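You operate a simulated robot arm through the tools that you are given. There is no shell and no other tool. Be economical: measure what you need, move in short steps, check, and stop when the job is done.

You are at the controls of a simulated robot arm. One attempt, no reset.

JOB
Pack the apple crate (marked "APPLES") on the green table. At the end: the yellow and grey cloth stands where the bean carton (marked "BROAD") stood; the green peg stands where the yellow and grey cloth stood; the bean carton stands on top of the soap dish; the tin labelled "cumin" from the green table is in the apple crate; the wax cube is in the apple crate; whatever was shut is shut again. Leave all else as you found it, and nothing knocked over.

The check looks at the end state, three seconds after you hand in, the way a careful person would. Anything else that was tipped, shoved, dropped, spilled or broken makes it a failure. Flat cloth is picked up by pressing the open fingertips on it (5 to 10 N) and closing them slowly along it; thin cloth reads only 2 to 8 mm in the jaws.

ROBOT AND FRAMES
A 7-joint arm with a two-finger parallel gripper, fixed in place. Base frame: the origin is at the foot of the arm, x ahead of it, y to its left, z up; the work surface is at about z = 0. Lengths are in m, angles in rad, forces in N, time in s.
With the tool pointing down near the work surface it reaches from about 0.22 to 0.58 m from the base axis. Its first joint turns from -1.152 to 1.152 rad. Payload 2.5 kg.
The tool frame sits at the grasp point between the pads (the TCP): z along the fingers, y along the line on which they close. The tips reach 0.023 m beyond it. The gripper opens to 0.094 m. The fingers are 0.038 m wide and 0.01 m thick; the gripper's body (0.054 by 0.096 m) begins 0.039 m behind the TCP.
Orientation is told as [roll, pitch, yaw] about the base's x, y, z axes, in that order, counted from this pose: with the fingers straight down and closing along the base's y, the tool's x points along the base's -x, its y along +y and its z along -z.

CONTROLS
- The arm moves only by the tool step_arm. Its argument "steps" is a list of rows, each an object (a shift or turn left out is 0, a gripper value left out holds the last) with "translation": the shift along the tool's x, y, z in m, a list of three; "turn": the turn, a rotation vector about the tool's x, y, z in rad, a list of three; "gripper": the opening in per cent of the stroke, from 0 (shut) to 100 (fully open). In form: [{"translation": [dx, dy, dz], "turn": [ax, ay, az], "gripper": gripper}, ...]. A call has 1 to 8 rows; each row shifts and turns the commanded pose from where the row before left it, along the tool's axes as they then stand. A row lasts 0.2 s, in which the tool goes at most 0.05 m and 0.15 rad; a call with a longer step from one row to the next is refused whole, and so is a gripper value outside its range. A pose out of reach is approached as far as the arm can. The call stops where the force on the tool passes 40 N (or 10 N more than at its start, if that is more) or the arm is blocked; 0.2 s more then pass. Each finger travels about 0.108 m/s and halts on what it meets, pressing with about 37 N; the grip force reading is that of the motor and also rises with nothing between the fingers. The clock runs only during rows and for 0.2 s after the last one: add rows that do not move to give the fingers time. It gives the time, the measured TCP pose, the force on the tool (base axes), the opening and the grip force at its end, in the units of the frame above (readings bear some noise), with the torque about the TCP (base axes, N m) and any sound that the robot's microphone picked up.
- Cameras (640 x 400 px; columns grow to the right, rows downward): "scene" is fixed at [0.1092, -0.4075, 0.5335]; the picture's right is [0.88, -0.47, 0.00], its down [-0.32, -0.59, -0.74] and it looks along [0.35, 0.65, -0.67] (base axes); focal length 257 px, centre (320, 200). "wrist" rides on the gripper at [0.086, 0.016, -0.074] in the tool frame; the picture's right is [-0.18, 0.98, 0.00], its down [-0.58, -0.11, -0.81] and it looks along [-0.79, -0.15, 0.59] (tool axes); focal length 243 px, centre (320, 200). There is no depth. A picture from a camera that has moved, and an enlarged one, comes with that camera's place and axes in the base frame and with its lens.
- capture(camera): a new picture of that camera. The clock stands still meanwhile.
- close_up(camera, box): a new picture of the part [left, top, right, bottom] of that camera's present view, enlarged. The clock stands still meanwhile.
- sign_off(): hands the job in; it is judged then, once.

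Work in short steps. Places have to be worked out from the pictures, the camera data and where the tool is seen: move nearer, look again, correct. Check each grasp and each placing, and mend what went wrong. You have 120 turns and 68 pictures in all, those below and enlarged ones among them. Open the gripper and draw the arm clear of the work before you hand the job in, unless the task says otherwise; then end with one line.

The tools are called as a command line: name --argument value ..., lists and objects as JSON in quotes. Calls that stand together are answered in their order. step_arm: Moves the arm, as the interface text tells. Its arguments: {"type":"object","properties":{"steps":{"type":"array","items":{"type":"object","properties":{"translation":{"type":"array","items":{"type":"number"}},"turn":{"type":"array","items":{"type":"number"}},"gripper":{"type":"number"}}}}},"required":["steps"]} The other tools are called the same way: capture (camera) takes a picture; close_up (camera, box) takes an enlarged picture of a part of a camera's view; sign_off () hands the job in.

At the start:

```text
t: 0.0
eef_pos: [0.3449, -0.055, 0.3216]
ee_rot: [0.0, -0.002, 0.001]
force: [-0.1, 0.2, 0.5]
moment: [0.02, 0.0, -0.01]
width: 0.0937
finger_force: 0.0
```

scene: 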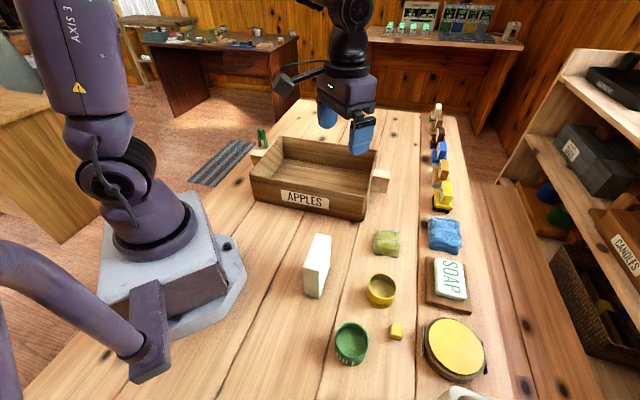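
wrist: 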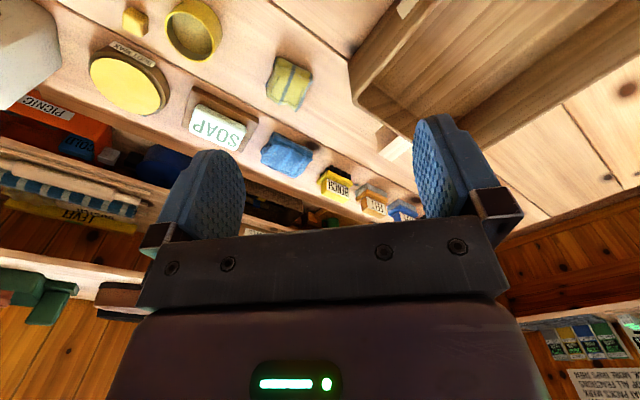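

I'll begin by inspecting the scene with enlarged views to identify the items.

close_up --camera "scene" --box '[380, 90, 500, 250]'

close_up --camera "scene" --box '[300, 220, 500, 400]'

close_up --camera "scene" --box '[230, 100, 400, 240]'

```text
2.50 times, centred on (440, 170) of scene
camera zoom: at [0.1092, -0.4075, 0.5335], right [0.88, -0.47, 0.0], down [-0.32, -0.59, -0.74], along [0.35, 0.65, -0.67], focal length 643 px, centre (20, 275)
```

zoom: 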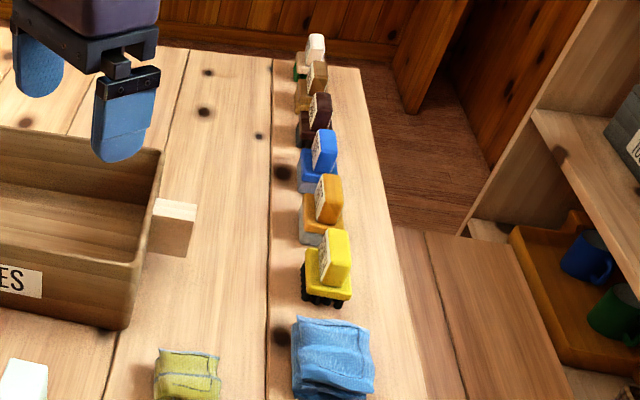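

```text
2.22 times, centred on (400, 310) of scene
camera zoom: at [0.1092, -0.4075, 0.5335], right [0.88, -0.47, 0.0], down [-0.32, -0.59, -0.74], along [0.35, 0.65, -0.67], focal length 572 px, centre (142, -44)
```

zoom: 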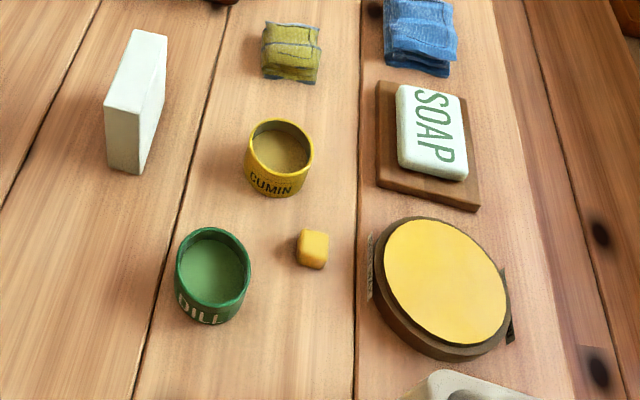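

```text
2.86 times, centred on (315, 170) of scene
camera zoom: at [0.1092, -0.4075, 0.5335], right [0.88, -0.47, 0.0], down [-0.32, -0.59, -0.74], along [0.35, 0.65, -0.67], focal length 735 px, centre (334, 286)
```

zoom: 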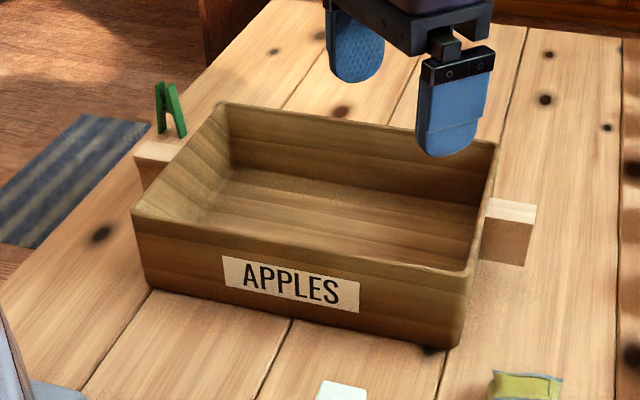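

Now enlarged wrist views to read labels on the row of cartons, the soap dish and the round tin.

close_up --camera "wrist" --box '[250, 120, 450, 245]'

close_up --camera "wrist" --box '[60, 0, 320, 170]'

close_up --camera "scene" --box '[540, 60, 640, 340]'

close_up --camera "scene" --box '[120, 0, 300, 110]'

```text
3.20 times, centred on (350, 182) of wrist
camera zoom: at [0.2578, -0.0395, 0.3958], right [0.18, 0.98, 0.0], down [0.58, -0.11, 0.81], along [0.79, -0.15, -0.59], focal length 776 px, centre (224, 256)
```

zoom: 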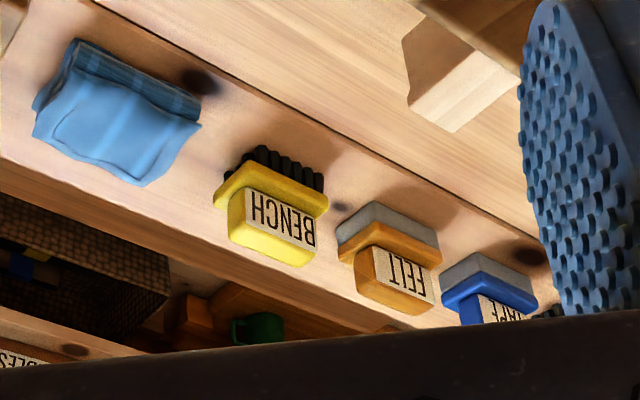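

```text
2.35 times, centred on (190, 85) of wrist
camera zoom: at [0.2578, -0.0395, 0.3958], right [0.18, 0.98, 0.0], down [0.58, -0.11, 0.81], along [0.79, -0.15, -0.59], focal length 571 px, centre (626, 471)
```

zoom: 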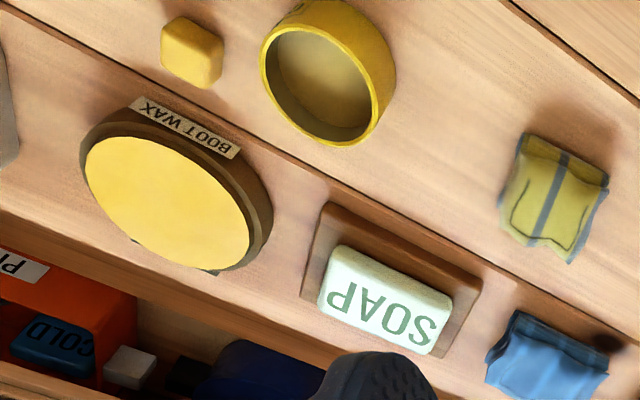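

```text
1.43 times, centred on (590, 200) of scene
camera zoom: at [0.1092, -0.4075, 0.5335], right [0.88, -0.47, 0.0], down [-0.32, -0.59, -0.74], along [0.35, 0.65, -0.67], focal length 367 px, centre (-66, 200)
```

zoom: 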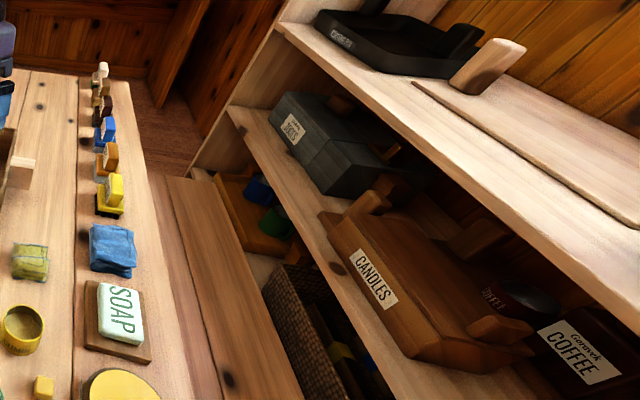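

```text
3.56 times, centred on (210, 55) of scene
camera zoom: at [0.1092, -0.4075, 0.5335], right [0.88, -0.47, 0.0], down [-0.32, -0.59, -0.74], along [0.35, 0.65, -0.67], focal length 914 px, centre (711, 716)
```

zoom: 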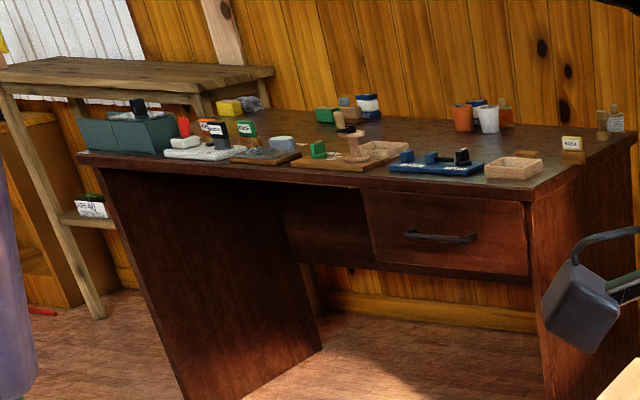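

The carton is the white box (~(0.255,-0.125), long axis ~45°). I need to see the peg behind the crate's left handle, so I move back/left and yaw toward it at height.

step_arm --steps '[{"translation": [0.032, 0.04, 0]}, {"translation": [0.032, 0.04, 0]}, {"translation": [0.031, 0.04, 0]}, {"translation": [0, 0.035, 0]}, {"turn": [0, 0, -0.15]}, {"turn": [0, 0, -0.15]}, {"turn": [0, 0, -0.15]}, {"turn": [0, 0, -0.15]}]'

step_arm --steps '[{"turn": [0, 0, -0.15]}, {"turn": [0, 0, -0.15]}, {"turn": [0, 0, 0]}]'

capture --camera "wrist"

```text
refused: row 1 steps farther than a row can; nothing moved
```

```text
t: 0.8
eef_pos: [0.3445, -0.0548, 0.3224]
ee_rot: [0.001, -0.001, 0.302]
force: [0.2, 0.0, 0.2]
moment: [0.04, -0.05, 0.02]
width: 0.0939
finger_force: 0.1
```

```text
58 pictures are left
camera wrist: at [0.2567, -0.0656, 0.3961], right [-0.12, 0.99, 0.0], down [0.59, 0.07, 0.81], along [0.8, 0.09, -0.59], focal length 243 px, centre (320, 200)
```

wrist: 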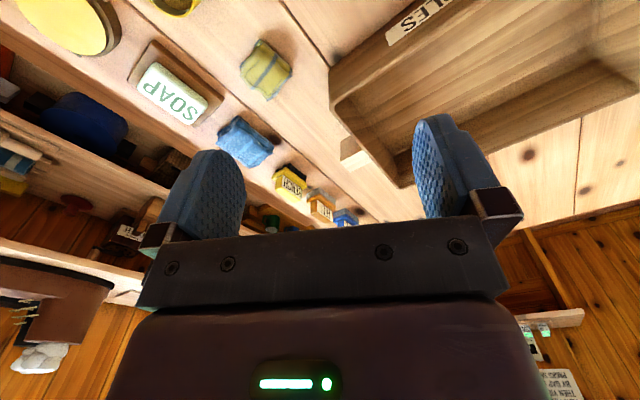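

The first call was refused (step too long). Yaw is 0.30 now; I shift with shorter rows and continue yawing.

step_arm --steps '[{"translation": [0.0112, 0.044, 0]}, {"translation": [0.0112, 0.044, 0]}, {"translation": [0.0112, 0.044, 0]}, {"translation": [0.0112, 0.044, 0]}, {"turn": [0, 0, -0.15]}, {"turn": [0, 0, -0.15]}, {"turn": [0, 0, -0.15]}, {"turn": [0, 0, -0.15]}]'

capture --camera "wrist"

```text
t: 2.6
eef_pos: [0.2503, 0.1004, 0.3237]
ee_rot: [0.0, 0.0, 0.903]
force: [-0.8, 0.4, 0.1]
moment: [0.03, 0.04, 0.02]
width: 0.094
finger_force: 0.1
```

```text
57 pictures are left
camera wrist: at [0.1832, 0.0423, 0.396], right [-0.66, 0.75, 0.0], down [0.45, 0.39, 0.81], along [0.61, 0.53, -0.59], focal length 243 px, centre (320, 200)
```

wrist: 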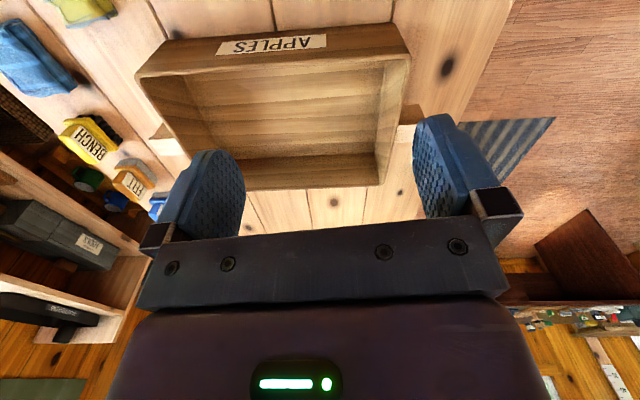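

The peg is hidden behind the left finger; yaw further so it comes between the fingers.

step_arm --steps '[{"turn": [0, 0, -0.15]}, {"turn": [0, 0, -0.15]}, {"turn": [0, 0, -0.15]}]'

close_up --camera "wrist" --box '[160, 60, 480, 260]'

```text
t: 3.4
eef_pos: [0.2497, 0.1002, 0.3225]
ee_rot: [-0.001, -0.001, 1.353]
force: [0.2, -1.1, -0.6]
moment: [-0.02, 0.01, -0.02]
width: 0.0939
finger_force: 0.0
```

```text
2.00 times, centred on (320, 160) of wrist
camera zoom: at [0.2146, 0.0185, 0.3961], right [-0.92, 0.39, 0.0], down [0.23, 0.54, 0.81], along [0.32, 0.74, -0.59], focal length 485 px, centre (320, 280)
```

zoom: 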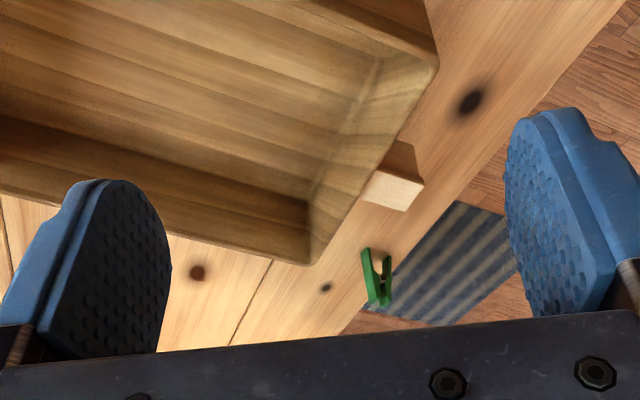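

The peg is an "A" clothes-peg standing on the table near (0.34,0.49). First the carton: I turn to yaw ≈0.77 and go above it.

step_arm --steps '[{"turn": [0, 0, 0.146]}, {"turn": [0, 0, 0.146]}, {"turn": [0, 0, 0.146]}, {"turn": [0, 0, 0.145]}, {"translation": [0.0307, -0.0329, 0]}, {"translation": [0.0307, -0.0329, 0]}, {"translation": [0.0307, -0.0329, 0]}, {"translation": [0.0307, -0.0329, 0]}]'

step_arm --steps '[{"translation": [0.0307, -0.0329, 0]}, {"translation": [0, 0, 0.05]}, {"translation": [0, 0, 0.05]}, {}]'

capture --camera "wrist"

capture --camera "scene"

```text
t: 5.2
eef_pos: [0.2533, -0.0777, 0.3204]
ee_rot: [-0.001, 0.0, 0.767]
force: [0.0, -0.2, 0.1]
moment: [0.03, -0.03, 0.02]
width: 0.094
finger_force: 0.0
```

```text
t: 6.2
eef_pos: [0.2539, -0.1254, 0.2218]
ee_rot: [0.0, 0.0, 0.768]
force: [-0.3, -0.4, 0.4]
moment: [0.0, -0.01, -0.02]
width: 0.0937
finger_force: 0.0
```

```text
55 pictures are left
camera wrist: at [0.1801, -0.1748, 0.2945], right [-0.55, 0.84, 0.0], down [0.49, 0.32, 0.81], along [0.67, 0.44, -0.59], focal length 243 px, centre (320, 200)
```

wrist: 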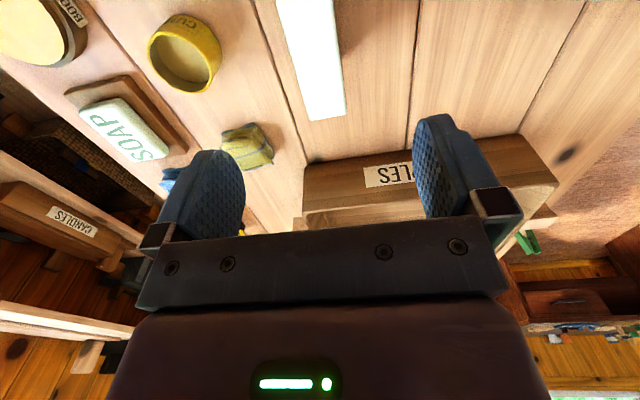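

```text
54 pictures are left
```

scene: 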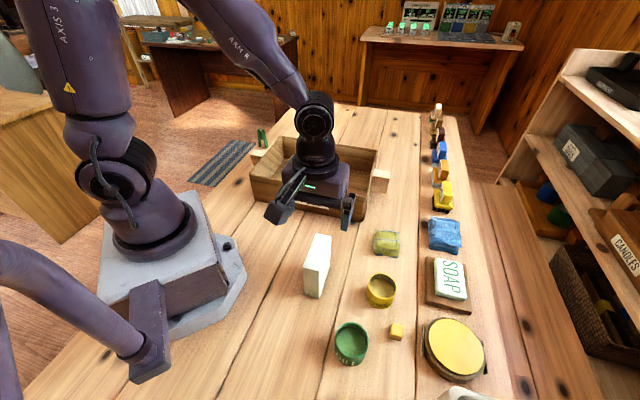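

The carton top lines up with the TCP (centre ≈(0.255,-0.127)), top at ~0.105. Descend to z≈0.075 and close gently.

step_arm --steps '[{"translation": [0, 0, 0.049], "turn": [0, 0, -0.018]}, {"translation": [0.001, -0.001, 0.049]}, {"translation": [0, 0, 0.03]}, {"translation": [0, 0, 0.019]}, {}]'

step_arm --steps '[{"gripper": 55}, {"gripper": 40}, {"gripper": 33}, {"gripper": 27}, {"gripper": 20}, {"gripper": 15}, {"gripper": 10}, {}]'

capture --camera "scene"

```text
t: 7.4
eef_pos: [0.2531, -0.1262, 0.0733]
ee_rot: [0.0, 0.0, 0.784]
force: [0.1, 0.7, -0.6]
moment: [0.0, -0.03, 0.02]
width: 0.0939
finger_force: 0.1
```

```text
t: 9.2
eef_pos: [0.2531, -0.1252, 0.0736]
ee_rot: [0.0, 0.001, 0.784]
force: [-0.6, 0.1, 0.5]
moment: [0.01, 0.02, -0.01]
width: 0.0344
finger_force: 37.2
```

```text
53 pictures are left
```

scene: 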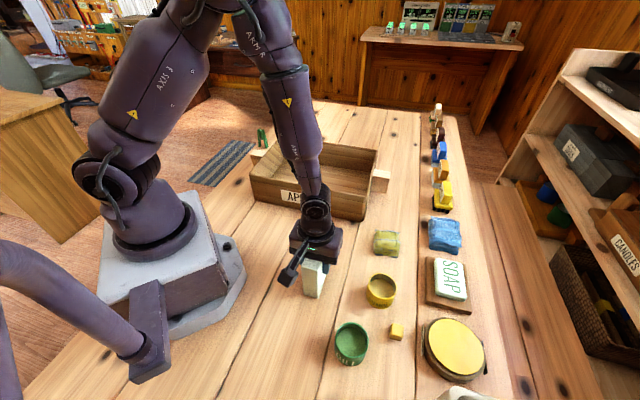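

Gripped (34 mm). Lift straight up, then carry level toward the soap dish at (0.50,-0.277).

step_arm --steps '[{"translation": [0, 0, -0.02]}, {"translation": [0, 0, -0.04]}, {"translation": [0, 0, -0.045]}, {"translation": [0, 0, -0.045]}, {}]'

step_arm --steps '[{"translation": [-0.0113, -0.0469, 0]}, {"translation": [-0.0113, -0.0469, 0]}, {"translation": [-0.0113, -0.0469, 0]}, {"translation": [-0.0113, -0.0469, 0]}, {"translation": [-0.0113, -0.0469, 0]}, {"translation": [-0.0113, -0.0469, 0]}, {}]'

capture --camera "scene"

capture --camera "wrist"

```text
t: 10.4
eef_pos: [0.253, -0.1247, 0.2267]
ee_rot: [0.0, -0.002, 0.783]
force: [0.5, 0.2, -1.3]
moment: [0.01, -0.02, -0.01]
width: 0.0345
finger_force: 37.4
```

```text
t: 12.0
eef_pos: [0.4989, -0.2772, 0.2247]
ee_rot: [0.001, 0.002, 0.785]
force: [0.1, -0.8, 0.2]
moment: [0.02, -0.01, 0.02]
width: 0.0343
finger_force: 36.9
```

```text
52 pictures are left
```

scene: 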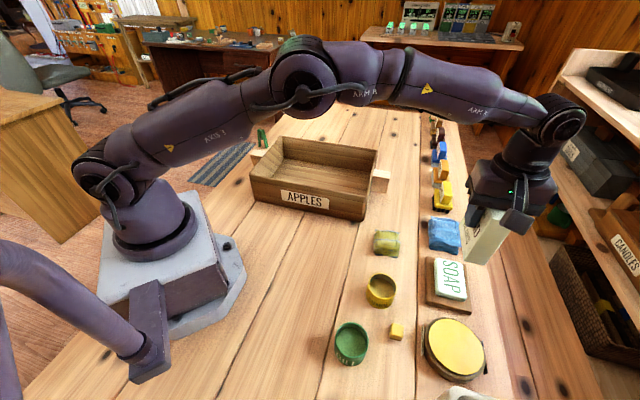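

```text
51 pictures are left
camera wrist: at [0.4254, -0.3274, 0.2975], right [-0.56, 0.83, 0.0], down [0.49, 0.33, 0.81], along [0.66, 0.46, -0.59], focal length 243 px, centre (320, 200)
```

wrist: 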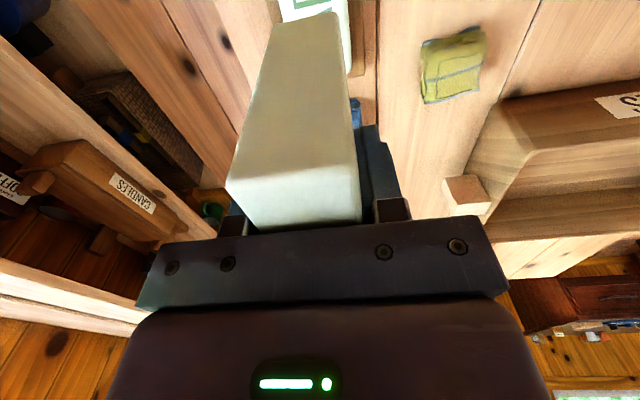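

Carton held level above the dish. Lower to just above the soap, then creep.

step_arm --steps '[{"translation": [-0.002, -0.002, 0.04]}, {"translation": [0, 0, 0.03]}, {"translation": [0, 0, 0.015]}, {}]'

close_up --camera "scene" --box '[390, 180, 550, 320]'

```text
t: 13.0
eef_pos: [0.5018, -0.2777, 0.139]
ee_rot: [0.001, 0.001, 0.784]
force: [-0.5, -0.3, -0.6]
moment: [0.0, -0.02, 0.01]
width: 0.0345
finger_force: 37.1
```

```text
2.86 times, centred on (470, 250) of scene
camera zoom: at [0.1092, -0.4075, 0.5335], right [0.88, -0.47, 0.0], down [-0.32, -0.59, -0.74], along [0.35, 0.65, -0.67], focal length 735 px, centre (-109, 57)
```

zoom: 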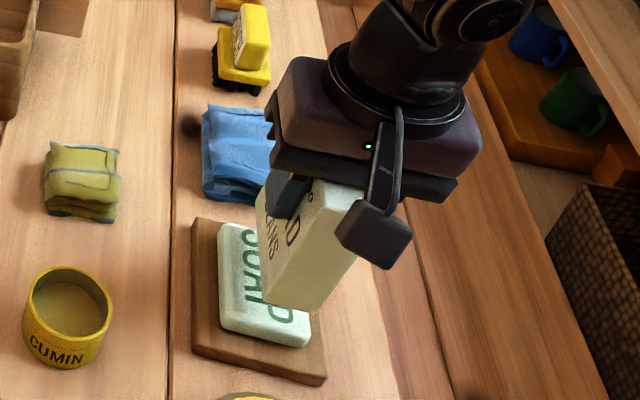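

Alignment looks good (carton front end matches soap front end). Creep down until contact.

step_arm --steps '[{"translation": [0, 0, 0.008]}, {"translation": [0, 0, 0.006]}, {"translation": [0, 0, 0.005]}, {"translation": [0, 0, 0.004]}, {}]'

close_up --camera "scene" --box '[390, 180, 550, 320]'

```text
t: 14.2
eef_pos: [0.5033, -0.2774, 0.1174]
ee_rot: [-0.001, 0.0, 0.784]
force: [-0.9, 0.3, 0.1]
moment: [0.04, -0.04, 0.0]
width: 0.0343
finger_force: 37.1
```

```text
2.86 times, centred on (470, 250) of scene
camera zoom: at [0.1092, -0.4075, 0.5335], right [0.88, -0.47, 0.0], down [-0.32, -0.59, -0.74], along [0.35, 0.65, -0.67], focal length 735 px, centre (-109, 57)
```

zoom: 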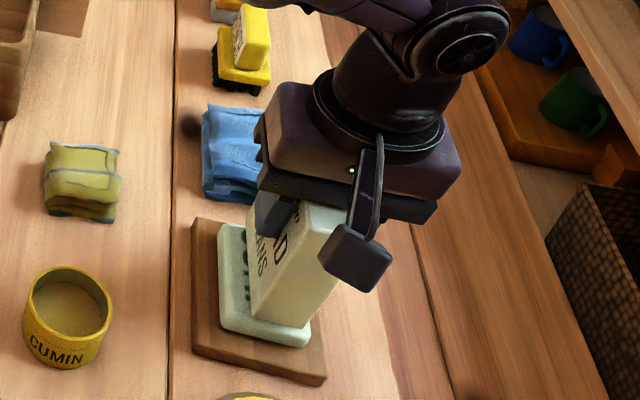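

Still about 5–10 mm to go; creep in 2.5 mm rows.

step_arm --steps '[{"translation": [0, 0, 0.0025]}, {"translation": [0, 0, 0.0025]}, {}]'

step_arm --steps '[{"translation": [0, 0, 0.0025]}, {"translation": [0, 0, 0.0015]}, {}]'

```text
t: 15.0
eef_pos: [0.5032, -0.2776, 0.1125]
ee_rot: [-0.001, 0.0, 0.783]
force: [0.7, 0.1, -1.0]
moment: [0.03, -0.03, -0.03]
width: 0.0343
finger_force: 37.3
```

```text
t: 15.8
eef_pos: [0.5045, -0.2776, 0.1113]
ee_rot: [-0.004, 0.0, 0.784]
force: [-7.8, 4.9, 25.7]
moment: [0.26, 0.75, -0.02]
width: 0.0347
finger_force: 36.9
```

Contact at z≈0.111. Ease the pressure off 2 mm, then check before opening.

step_arm --steps '[{"translation": [0, 0, -0.0015]}, {}]'

close_up --camera "scene" --box '[390, 180, 550, 320]'

```text
t: 16.4
eef_pos: [0.5045, -0.2779, 0.1117]
ee_rot: [-0.005, -0.001, 0.784]
force: [5.4, -1.3, 16.4]
moment: [-0.27, -0.01, 0.05]
width: 0.0348
finger_force: 36.8
```

```text
2.86 times, centred on (470, 250) of scene
camera zoom: at [0.1091, -0.4074, 0.5336], right [0.88, -0.47, 0.0], down [-0.32, -0.59, -0.74], along [0.35, 0.65, -0.67], focal length 735 px, centre (-109, 57)
```

zoom: 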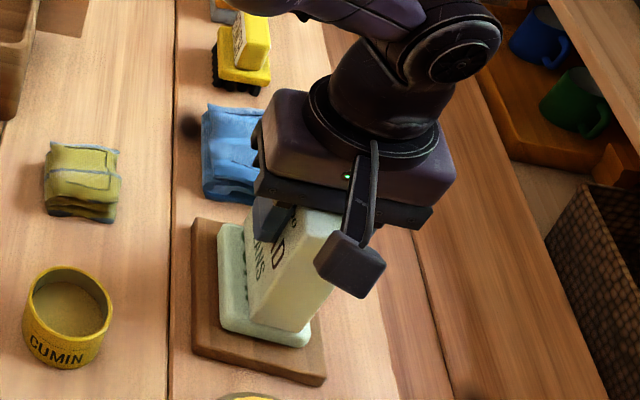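

Carton is seated on the soap. Open slowly and lift straight up.

step_arm --steps '[{"translation": [0, 0, -0.001], "gripper": 30}, {"gripper": 36}, {"gripper": 42}, {"gripper": 50}, {"gripper": 60}, {}, {"translation": [0, 0, -0.02]}, {"translation": [0, 0, -0.03]}]'

step_arm --steps '[{"translation": [0, 0, -0.045]}, {"translation": [0, 0, -0.045]}, {"gripper": 100}]'

close_up --camera "scene" --box '[360, 180, 520, 320]'

```text
t: 18.2
eef_pos: [0.5028, -0.2791, 0.1616]
ee_rot: [0.0, 0.001, 0.783]
force: [-0.4, -0.2, 0.5]
moment: [0.0, -0.03, 0.01]
width: 0.0563
finger_force: 0.0
```

```text
t: 19.0
eef_pos: [0.5062, -0.2764, 0.2529]
ee_rot: [0.001, 0.0, 0.783]
force: [-0.3, 0.1, -0.5]
moment: [-0.02, 0.01, 0.0]
width: 0.094
finger_force: 0.0
```

```text
2.86 times, centred on (440, 250) of scene
camera zoom: at [0.1092, -0.4075, 0.5335], right [0.88, -0.47, 0.0], down [-0.32, -0.59, -0.74], along [0.35, 0.65, -0.67], focal length 735 px, centre (-23, 57)
```

zoom: 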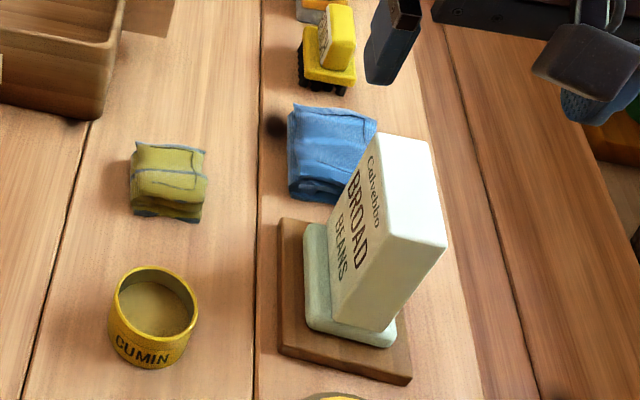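

Carton stands well on the soap dish. Now move to look at the yellow/grey cloth from close by.

step_arm --steps '[{"translation": [0.0124, 0.0393, 0]}, {"translation": [0.0124, 0.0393, 0]}, {"translation": [0.0124, 0.0393, 0]}, {"translation": [0.0124, 0.0393, 0]}, {"translation": [0, 0, 0.05]}, {"translation": [0, 0, 0.045]}, {}]'

close_up --camera "wrist" --box '[200, 40, 440, 240]'

close_up --camera "scene" --box '[360, 220, 410, 265]'

```text
t: 20.6
eef_pos: [0.3567, -0.2023, 0.1555]
ee_rot: [-0.001, 0.0, 0.783]
force: [-0.4, 0.1, 0.0]
moment: [-0.03, 0.01, 0.02]
width: 0.094
finger_force: 0.0
```

```text
2.00 times, centred on (320, 140) of wrist
camera zoom: at [0.2839, -0.2535, 0.2288], right [-0.56, 0.83, 0.0], down [0.49, 0.33, 0.81], along [0.67, 0.45, -0.59], focal length 485 px, centre (320, 320)
```

zoom: 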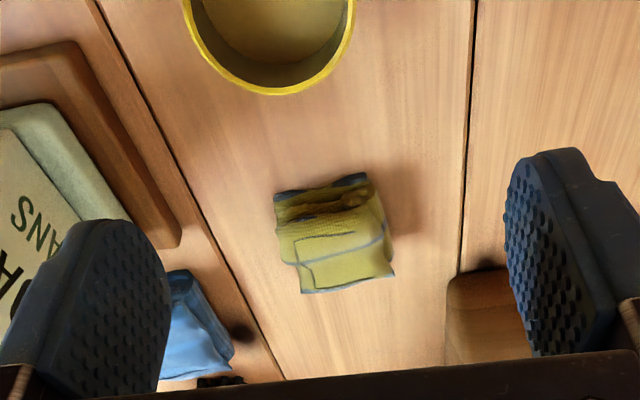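

```text
8.89 times, centred on (385, 242) of scene
camera zoom: at [0.1092, -0.4075, 0.5335], right [0.88, -0.47, 0.0], down [-0.32, -0.59, -0.74], along [0.35, 0.65, -0.67], focal length 2286 px, centre (-258, -178)
```

zoom: 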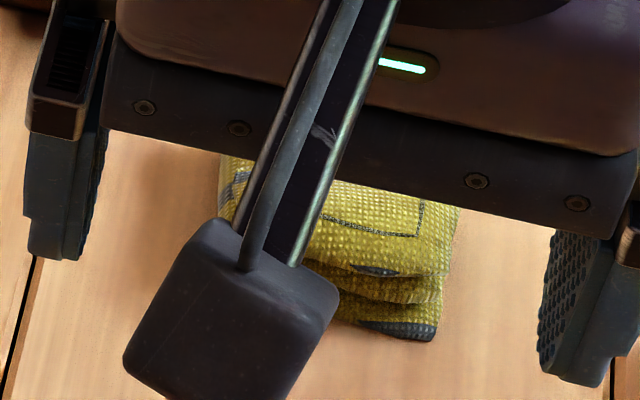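

The cloth is a folded stack ~0.056×0.06×0.028 m, centre ≈(0.453,-0.129), aligned with yaw 0.785. I go over it and straddle it.

step_arm --steps '[{"translation": [-0.04, -0.0053, 0]}, {"translation": [-0.04, -0.0053, 0]}, {"translation": [-0.04, -0.0053, 0]}, {"translation": [0, 0, 0.045]}, {"translation": [0, 0, 0.04]}, {"translation": [0, 0, 0.025]}, {}]'

close_up --camera "scene" --box '[330, 180, 450, 280]'

```text
t: 22.2
eef_pos: [0.4516, -0.129, 0.0447]
ee_rot: [0.0, -0.002, 0.783]
force: [0.1, 0.0, 0.0]
moment: [0.0, 0.05, -0.02]
width: 0.0939
finger_force: 0.1
```

```text
4.00 times, centred on (390, 230) of scene
camera zoom: at [0.1092, -0.4075, 0.5335], right [0.88, -0.47, 0.0], down [-0.32, -0.59, -0.74], along [0.35, 0.65, -0.67], focal length 1029 px, centre (40, 80)
```

zoom: 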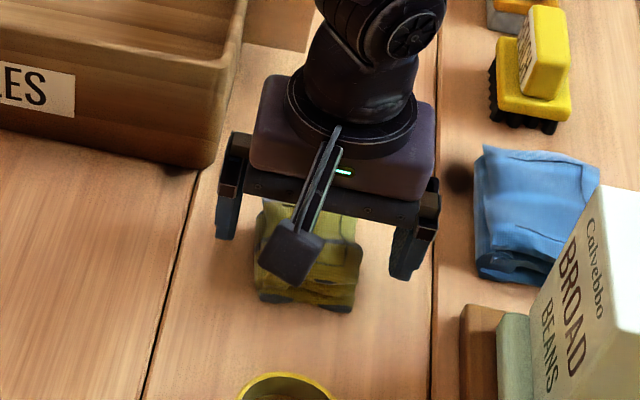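

Straddled and centred. Lower to just above the table and close slowly to ~55 mm, then squeeze.

step_arm --steps '[{"translation": [0, 0, 0.012]}, {"translation": [0, 0, 0.006]}, {"gripper": 80}, {"gripper": 68}, {"gripper": 60}, {"gripper": 56}, {"gripper": 52}, {}]'

step_arm --steps '[{"gripper": 49}, {"gripper": 46}, {"gripper": 43}, {}]'

close_up --camera "scene" --box '[330, 180, 450, 280]'

```text
t: 24.0
eef_pos: [0.4526, -0.1278, 0.0264]
ee_rot: [0.001, 0.0, 0.785]
force: [0.3, 0.7, -0.8]
moment: [0.0, -0.01, 0.01]
width: 0.0551
finger_force: 36.9
```

```text
t: 25.0
eef_pos: [0.4524, -0.1272, 0.0271]
ee_rot: [0.0, -0.001, 0.783]
force: [-0.6, 0.3, -0.9]
moment: [-0.04, 0.0, 0.0]
width: 0.0551
finger_force: 36.5
```

```text
4.00 times, centred on (390, 230) of scene
camera zoom: at [0.1092, -0.4075, 0.5335], right [0.88, -0.47, 0.0], down [-0.32, -0.59, -0.74], along [0.35, 0.65, -0.67], focal length 1029 px, centre (40, 80)
```

zoom: 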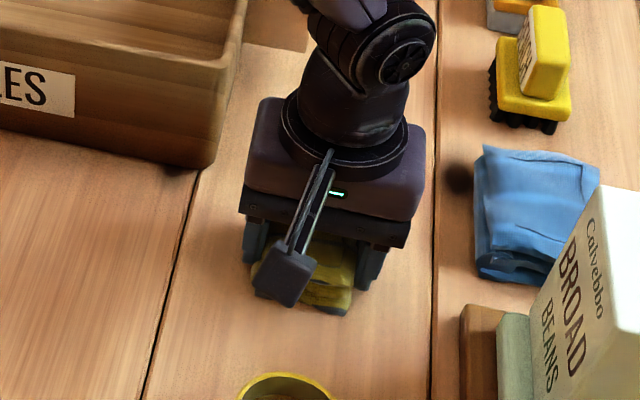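

It holds firm at 55 mm. Lift and carry to the carton's old spot (0.2545,-0.1265).

step_arm --steps '[{"translation": [0, 0, -0.03]}, {"translation": [0, 0, -0.045]}, {"translation": [0, 0, -0.045]}, {"translation": [0.0349, 0.0351, 0]}, {"translation": [0.0349, 0.0351, 0]}, {"translation": [0.0349, 0.0351, 0]}, {"translation": [0.0349, 0.0351, 0]}, {}]'

step_arm --steps '[{"translation": [0, 0, 0.045]}, {"translation": [0, 0, 0.04]}, {"translation": [0, 0, 0.02]}, {}]'

close_up --camera "scene" --box '[250, 190, 410, 320]'

```text
t: 26.8
eef_pos: [0.2529, -0.1291, 0.1483]
ee_rot: [0.001, 0.0, 0.784]
force: [0.8, -0.4, -0.9]
moment: [0.02, 0.01, -0.02]
width: 0.0547
finger_force: 37.6
```

```text
t: 27.8
eef_pos: [0.2557, -0.1283, 0.0425]
ee_rot: [0.002, 0.0, 0.783]
force: [-0.4, -0.9, 0.3]
moment: [-0.01, 0.01, -0.02]
width: 0.0546
finger_force: 37.3
```

```text
3.08 times, centred on (330, 255) of scene
camera zoom: at [0.1092, -0.4075, 0.5335], right [0.88, -0.47, 0.0], down [-0.32, -0.59, -0.74], along [0.35, 0.65, -0.67], focal length 791 px, centre (289, 31)
```

zoom: 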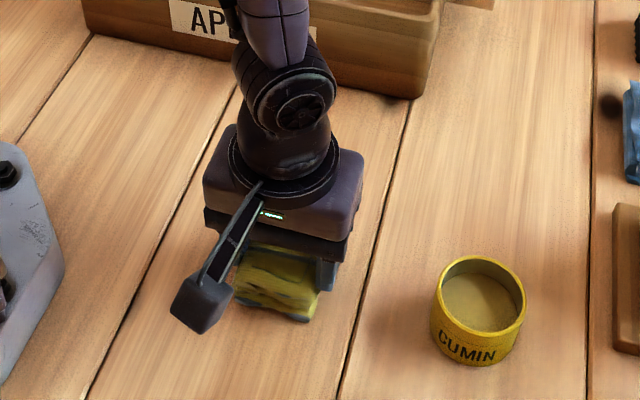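

Held level at the spot. Creep down the last 15 mm.

step_arm --steps '[{"translation": [0, 0.001, 0.008]}, {"translation": [0, 0, 0.004]}, {"translation": [0, 0, 0.003]}, {}]'

step_arm --steps '[{"translation": [0, 0, 0.001]}, {"gripper": 62}, {"gripper": 66}, {"gripper": 72}, {"gripper": 80}, {"gripper": 85}, {"translation": [0, 0, -0.02]}, {"translation": [0, 0, -0.04]}]'

step_arm --steps '[{"translation": [0, 0, -0.05]}, {"translation": [0, 0, -0.05]}, {"translation": [0, 0, -0.05]}, {"gripper": 100}]'

capture --camera "scene"

```text
t: 28.2
eef_pos: [0.2545, -0.1284, 0.0388]
ee_rot: [-0.002, 0.0, 0.784]
force: [-3.3, 2.9, 13.7]
moment: [-0.12, -0.05, -0.02]
width: 0.0548
finger_force: 37.5
stopped in row 2: the force on the tool passed its limit at 65 N (the readings are from after the stop); the commanded pose is now the measured one
```

```text
t: 30.0
eef_pos: [0.2526, -0.1305, 0.0958]
ee_rot: [-0.001, 0.0, 0.785]
force: [-0.4, 0.5, 1.2]
moment: [0.01, -0.01, -0.01]
width: 0.0799
finger_force: 0.0
```

```text
t: 31.0
eef_pos: [0.2552, -0.1301, 0.2455]
ee_rot: [-0.003, 0.0, 0.783]
force: [0.5, 1.0, -0.9]
moment: [0.01, 0.01, -0.03]
width: 0.0941
finger_force: 0.0
```

```text
41 pictures are left
```

scene: 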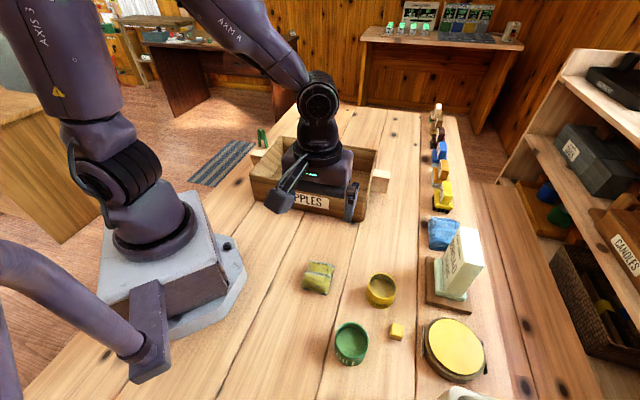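

Contact came earlier than expected (the cloth had slid in the grip). Check how it sits.

close_up --camera "scene" --box '[280, 230, 360, 320]'

```text
4.44 times, centred on (320, 275) of scene
camera zoom: at [0.1092, -0.4075, 0.5335], right [0.88, -0.47, 0.0], down [-0.32, -0.59, -0.74], along [0.35, 0.65, -0.67], focal length 1143 px, centre (320, -133)
```

zoom: 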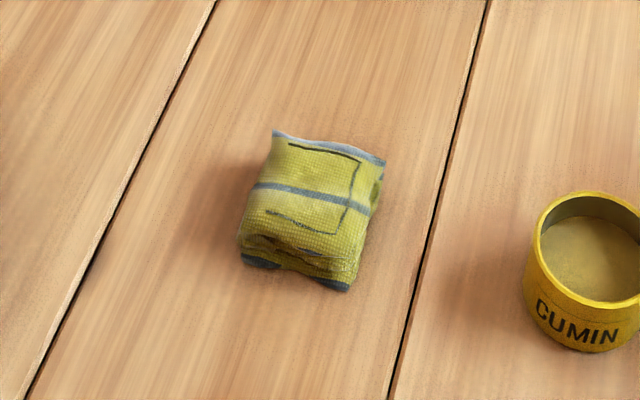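

Cloth sits flat at ≈(0.255,-0.13). Next the peg: travel high over the crate toward (0.27,0.38).

step_arm --steps '[{"translation": [-0.0337, 0.0319, 0]}, {"translation": [-0.0337, 0.0319, 0]}, {"translation": [-0.0337, 0.0319, 0]}, {"translation": [-0.0337, 0.0319, 0]}, {"translation": [-0.0337, 0.0319, 0]}, {"translation": [-0.0337, 0.0319, 0]}, {"translation": [-0.0337, 0.0319, 0]}, {"translation": [-0.0337, 0.0319, 0]}]'

step_arm --steps '[{"translation": [-0.0337, 0.0319, 0]}, {"translation": [-0.0337, 0.0319, 0]}, {"translation": [-0.0337, 0.0319, 0]}, {}]'

capture --camera "wrist"

```text
t: 32.8
eef_pos: [0.2665, 0.246, 0.2467]
ee_rot: [-0.002, -0.001, 0.782]
force: [-0.3, -0.7, -0.4]
moment: [0.01, -0.01, 0.0]
width: 0.0941
finger_force: 0.0
```

```text
t: 33.8
eef_pos: [0.2709, 0.3827, 0.2462]
ee_rot: [-0.002, 0.0, 0.785]
force: [-0.2, 1.1, 0.2]
moment: [-0.02, -0.02, -0.02]
width: 0.0938
finger_force: 0.2
```

```text
39 pictures are left
camera wrist: at [0.197, 0.3324, 0.3193], right [-0.56, 0.83, 0.0], down [0.49, 0.33, 0.81], along [0.67, 0.45, -0.59], focal length 243 px, centre (320, 200)
```

wrist: 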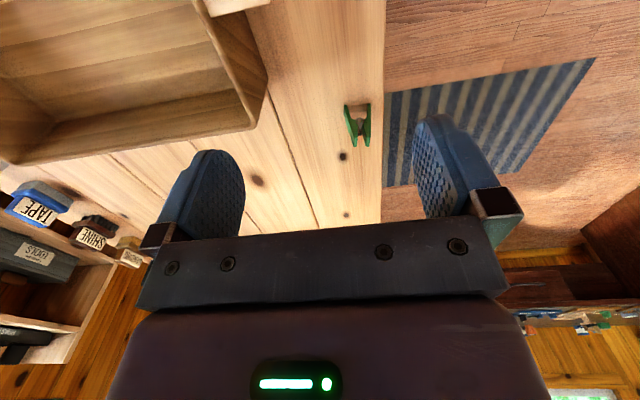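

close_up --camera "wrist" --box '[310, 75, 410, 175]'

```text
4.00 times, centred on (360, 125) of wrist
camera zoom: at [0.197, 0.3324, 0.3193], right [-0.56, 0.83, 0.0], down [0.49, 0.33, 0.81], along [0.67, 0.45, -0.59], focal length 970 px, centre (160, 500)
```

zoom: 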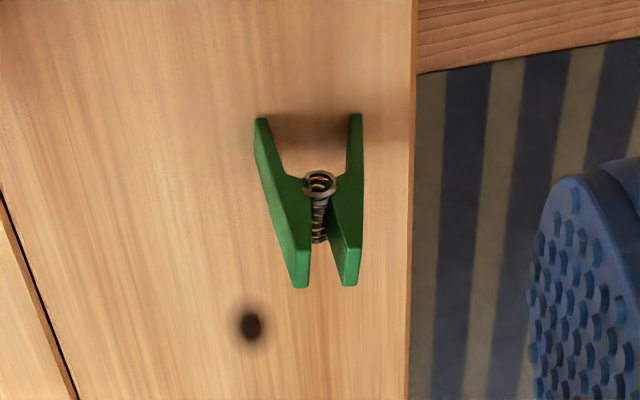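

Peg stands at ≈(0.335,0.489), ~0.08 m tall, legs splayed along ~128°. Turn to yaw ≈0.66, move above it and check reach.

step_arm --steps '[{"turn": [0, 0, 0.125]}, {"translation": [-0.0385, 0.0148, 0]}, {"translation": [-0.0385, 0.0148, 0]}, {"translation": [-0.0385, 0.0148, 0]}, {"translation": [0, 0, 0.043]}, {"translation": [0, 0, 0.043]}, {}]'

close_up --camera "scene" --box '[200, 60, 340, 180]'

capture --camera "wrist"

```text
t: 35.4
eef_pos: [0.3356, 0.4878, 0.1612]
ee_rot: [-0.003, -0.001, 0.658]
force: [0.9, 0.7, 0.2]
moment: [-0.02, 0.0, -0.03]
width: 0.0943
finger_force: 0.0
```

```text
3.33 times, centred on (270, 120) of scene
camera zoom: at [0.1092, -0.4075, 0.5335], right [0.88, -0.47, 0.0], down [-0.32, -0.59, -0.74], along [0.35, 0.65, -0.67], focal length 857 px, centre (487, 467)
```

zoom: 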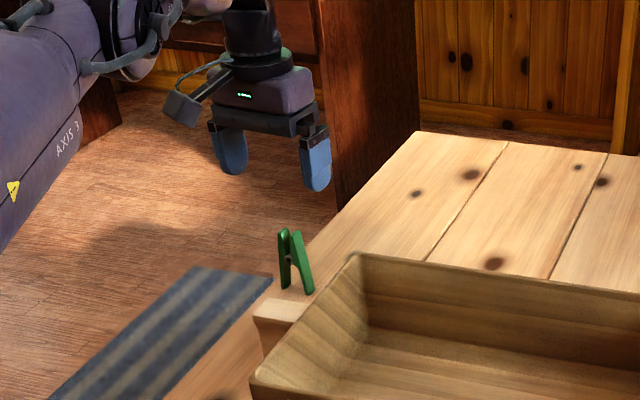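

```text
36 pictures are left
camera wrist: at [0.2558, 0.4467, 0.2353], right [-0.46, 0.89, 0.0], down [0.53, 0.27, 0.81], along [0.72, 0.37, -0.59], focal length 243 px, centre (320, 200)
```

wrist: 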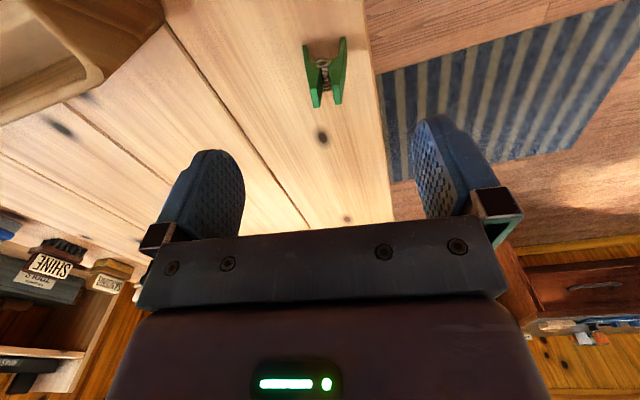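

Reach is fine. Legs lie along ~133°, so yaw to 0.76 and descend to z≈0.062 around the peg.

step_arm --steps '[{"translation": [-0.002, 0.002, 0], "turn": [0, 0, -0.1]}, {"translation": [0, 0, 0.04]}, {"translation": [0, 0, 0.03]}, {"translation": [0, 0, 0.029]}, {}]'

close_up --camera "scene" --box '[220, 90, 310, 180]'

```text
t: 36.6
eef_pos: [0.3348, 0.4892, 0.0617]
ee_rot: [-0.002, -0.001, 0.759]
force: [-0.3, -0.1, -0.3]
moment: [-0.02, 0.03, -0.01]
width: 0.0939
finger_force: 0.0
```

```text
4.44 times, centred on (265, 135) of scene
camera zoom: at [0.1092, -0.4075, 0.5335], right [0.88, -0.47, 0.0], down [-0.32, -0.59, -0.74], along [0.35, 0.65, -0.67], focal length 1143 px, centre (564, 489)
```

zoom: 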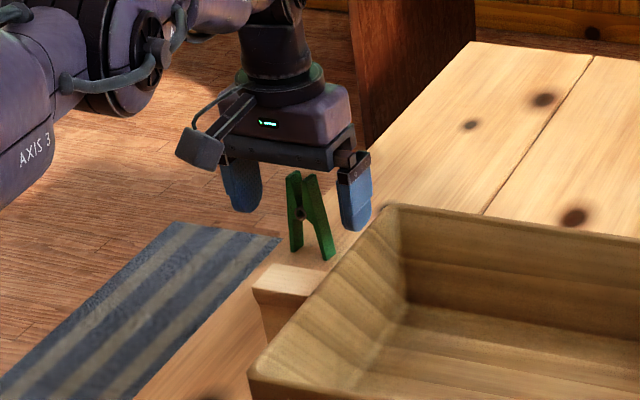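

The peg is centred between the fingers (top ≈0.08). Close steadily.

step_arm --steps '[{"gripper": 70}, {"gripper": 45}, {"gripper": 30}, {"gripper": 20}, {"gripper": 10}, {"gripper": 5}, {}, {}]'

close_up --camera "scene" --box '[220, 90, 310, 180]'

```text
t: 38.4
eef_pos: [0.3345, 0.489, 0.0613]
ee_rot: [-0.001, 0.0, 0.76]
force: [-0.1, -0.1, 0.2]
moment: [0.01, -0.01, -0.02]
width: 0.0294
finger_force: 36.9
```

```text
4.44 times, centred on (265, 135) of scene
camera zoom: at [0.1092, -0.4075, 0.5335], right [0.88, -0.47, 0.0], down [-0.32, -0.59, -0.74], along [0.35, 0.65, -0.67], focal length 1143 px, centre (564, 489)
```

zoom: 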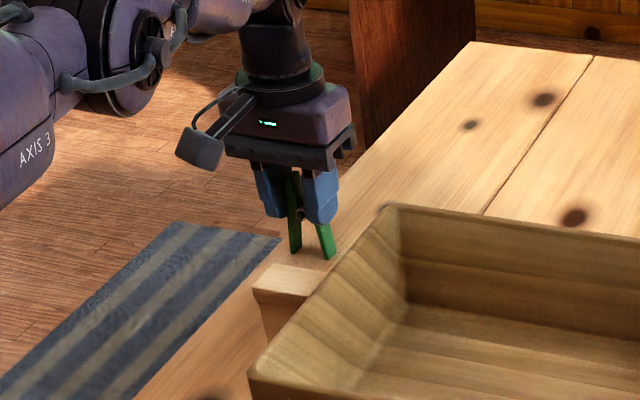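

Gripped at 29 mm. Lift straight up and verify before travelling over the crate.

step_arm --steps '[{"translation": [0, 0, -0.02]}, {"translation": [0, 0, -0.04]}, {"translation": [0, 0, -0.045]}, {"translation": [0, 0, -0.045]}, {}]'

close_up --camera "scene" --box '[220, 60, 310, 160]'

```text
t: 39.6
eef_pos: [0.3372, 0.488, 0.2079]
ee_rot: [-0.002, 0.0, 0.759]
force: [-0.2, -0.2, 0.4]
moment: [0.02, -0.03, 0.02]
width: 0.0293
finger_force: 37.5
```

```text
4.00 times, centred on (265, 110) of scene
camera zoom: at [0.1092, -0.4075, 0.5335], right [0.88, -0.47, 0.0], down [-0.32, -0.59, -0.74], along [0.35, 0.65, -0.67], focal length 1029 px, centre (540, 560)
```

zoom: 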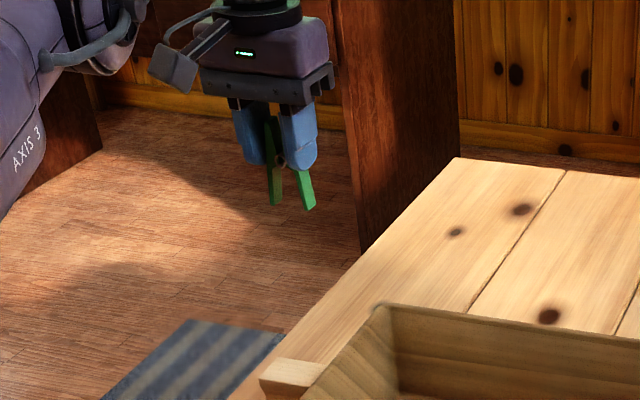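

The peg is held upright. Carry it over the crate to the cloth's old spot (0.453,-0.129).

step_arm --steps '[{"translation": [0.02617, -0.04072, -0.005]}, {"translation": [0.02617, -0.04072, -0.005]}, {"translation": [0.02617, -0.04072, 0]}, {"translation": [0.02617, -0.04072, 0]}, {"translation": [0.02617, -0.04072, 0]}, {"translation": [0.02617, -0.04072, 0]}, {"translation": [0.02617, -0.04072, 0]}, {"translation": [0.02617, -0.04072, 0]}]'

step_arm --steps '[{"translation": [0.02617, -0.04072, 0]}, {"translation": [0.02617, -0.04072, 0]}, {"translation": [0.02617, -0.04072, 0]}, {"translation": [0.02617, -0.04072, 0]}, {"translation": [0.02617, -0.04072, 0]}, {}]'

step_arm --steps '[{"translation": [0, 0, 0.045]}, {"translation": [0, 0, 0.045]}, {"translation": [0, 0, 0.03]}, {}]'

close_up --camera "scene" --box '[330, 180, 450, 280]'

```text
t: 41.4
eef_pos: [0.4064, 0.1106, 0.2181]
ee_rot: [-0.002, 0.0, 0.761]
force: [-0.3, 0.4, 0.4]
moment: [0.01, 0.04, 0.02]
width: 0.0294
finger_force: 37.4
```

```text
t: 42.8
eef_pos: [0.4538, -0.1276, 0.2201]
ee_rot: [-0.001, 0.001, 0.761]
force: [-0.1, 0.8, -0.4]
moment: [0.01, 0.04, -0.02]
width: 0.0292
finger_force: 37.1
```

```text
t: 43.8
eef_pos: [0.4499, -0.1263, 0.1015]
ee_rot: [-0.002, 0.0, 0.759]
force: [0.3, -0.3, 0.1]
moment: [-0.07, -0.02, 0.0]
width: 0.0295
finger_force: 36.8
```

```text
4.00 times, centred on (390, 230) of scene
camera zoom: at [0.1092, -0.4075, 0.5335], right [0.88, -0.47, 0.0], down [-0.32, -0.59, -0.74], along [0.35, 0.65, -0.67], focal length 1029 px, centre (40, 80)
```

zoom: 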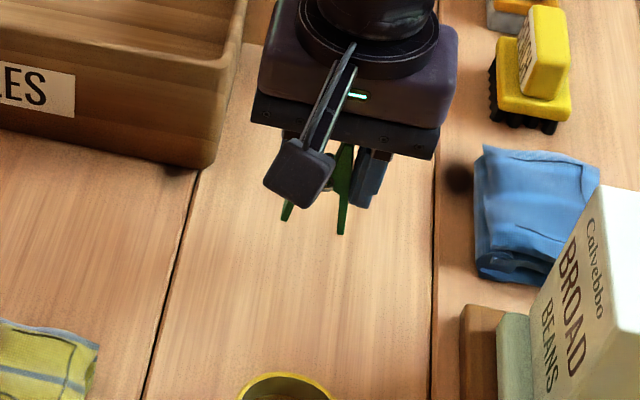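

Peg bottom should be ~0.04 above the table. Lower 25 mm, then creep.

step_arm --steps '[{"translation": [0, -0.0025, 0.015]}, {"translation": [0, 0, 0.01]}, {"translation": [0, 0, 0.004]}, {}]'

close_up --camera "scene" --box '[330, 180, 450, 280]'

```text
t: 44.8
eef_pos: [0.4531, -0.1295, 0.0754]
ee_rot: [-0.002, -0.001, 0.759]
force: [-0.7, -0.6, 0.1]
moment: [0.0, 0.02, 0.01]
width: 0.0297
finger_force: 36.9
```

```text
4.00 times, centred on (390, 230) of scene
camera zoom: at [0.1092, -0.4075, 0.5335], right [0.88, -0.47, 0.0], down [-0.32, -0.59, -0.74], along [0.35, 0.65, -0.67], focal length 1029 px, centre (40, 80)
```

zoom: 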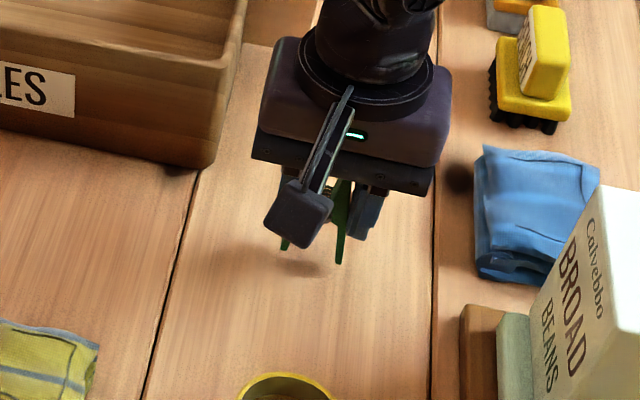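

step_arm --steps '[{"translation": [0, 0, 0.003]}, {"translation": [0, 0, 0.003]}, {"translation": [0, 0, 0.002]}, {"translation": [0, 0, 0.002]}, {}]'

```text
t: 46.0
eef_pos: [0.4533, -0.1309, 0.0628]
ee_rot: [-0.001, -0.001, 0.76]
force: [-0.2, -0.1, -0.9]
moment: [0.0, -0.05, 0.0]
width: 0.0295
finger_force: 36.8
```

No contact yet at 0.063; creep a bit more by 1–1.5 mm rows.

step_arm --steps '[{"translation": [0, 0, 0.0015]}, {"translation": [0, 0, 0.001]}, {}]'

```text
t: 46.8
eef_pos: [0.4534, -0.1297, 0.0612]
ee_rot: [-0.003, 0.0, 0.761]
force: [0.8, -0.2, 3.1]
moment: [0.01, -0.05, -0.01]
width: 0.0294
finger_force: 37.2
```

Light contact (3 N). Open gently and symmetrically, then rise.

step_arm --steps '[{"translation": [0, 0, 0.0005], "gripper": 33}, {"gripper": 36}, {"gripper": 45}, {"gripper": 60}, {"gripper": 75}, {}, {"translation": [0, 0, -0.03]}, {"translation": [0, 0, -0.045]}]'

step_arm --steps '[{"translation": [0, 0, -0.045]}, {"translation": [0, 0, -0.04]}, {"gripper": 100}]'

close_up --camera "scene" --box '[330, 180, 450, 340]'

```text
t: 48.6
eef_pos: [0.4533, -0.1317, 0.1353]
ee_rot: [-0.002, 0.0, 0.759]
force: [0.2, -0.3, 0.3]
moment: [0.04, 0.0, 0.02]
width: 0.0703
finger_force: 0.1
```

```text
t: 49.4
eef_pos: [0.4524, -0.1292, 0.2217]
ee_rot: [-0.001, 0.0, 0.758]
force: [0.1, 0.1, 0.6]
moment: [0.0, 0.02, 0.01]
width: 0.0941
finger_force: 0.0
```

```text
2.50 times, centred on (390, 260) of scene
camera zoom: at [0.1092, -0.4075, 0.5335], right [0.88, -0.47, 0.0], down [-0.32, -0.59, -0.74], along [0.35, 0.65, -0.67], focal length 643 px, centre (145, 50)
```

zoom: 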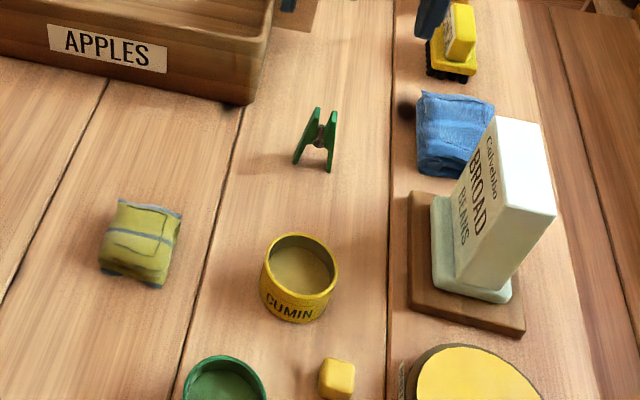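

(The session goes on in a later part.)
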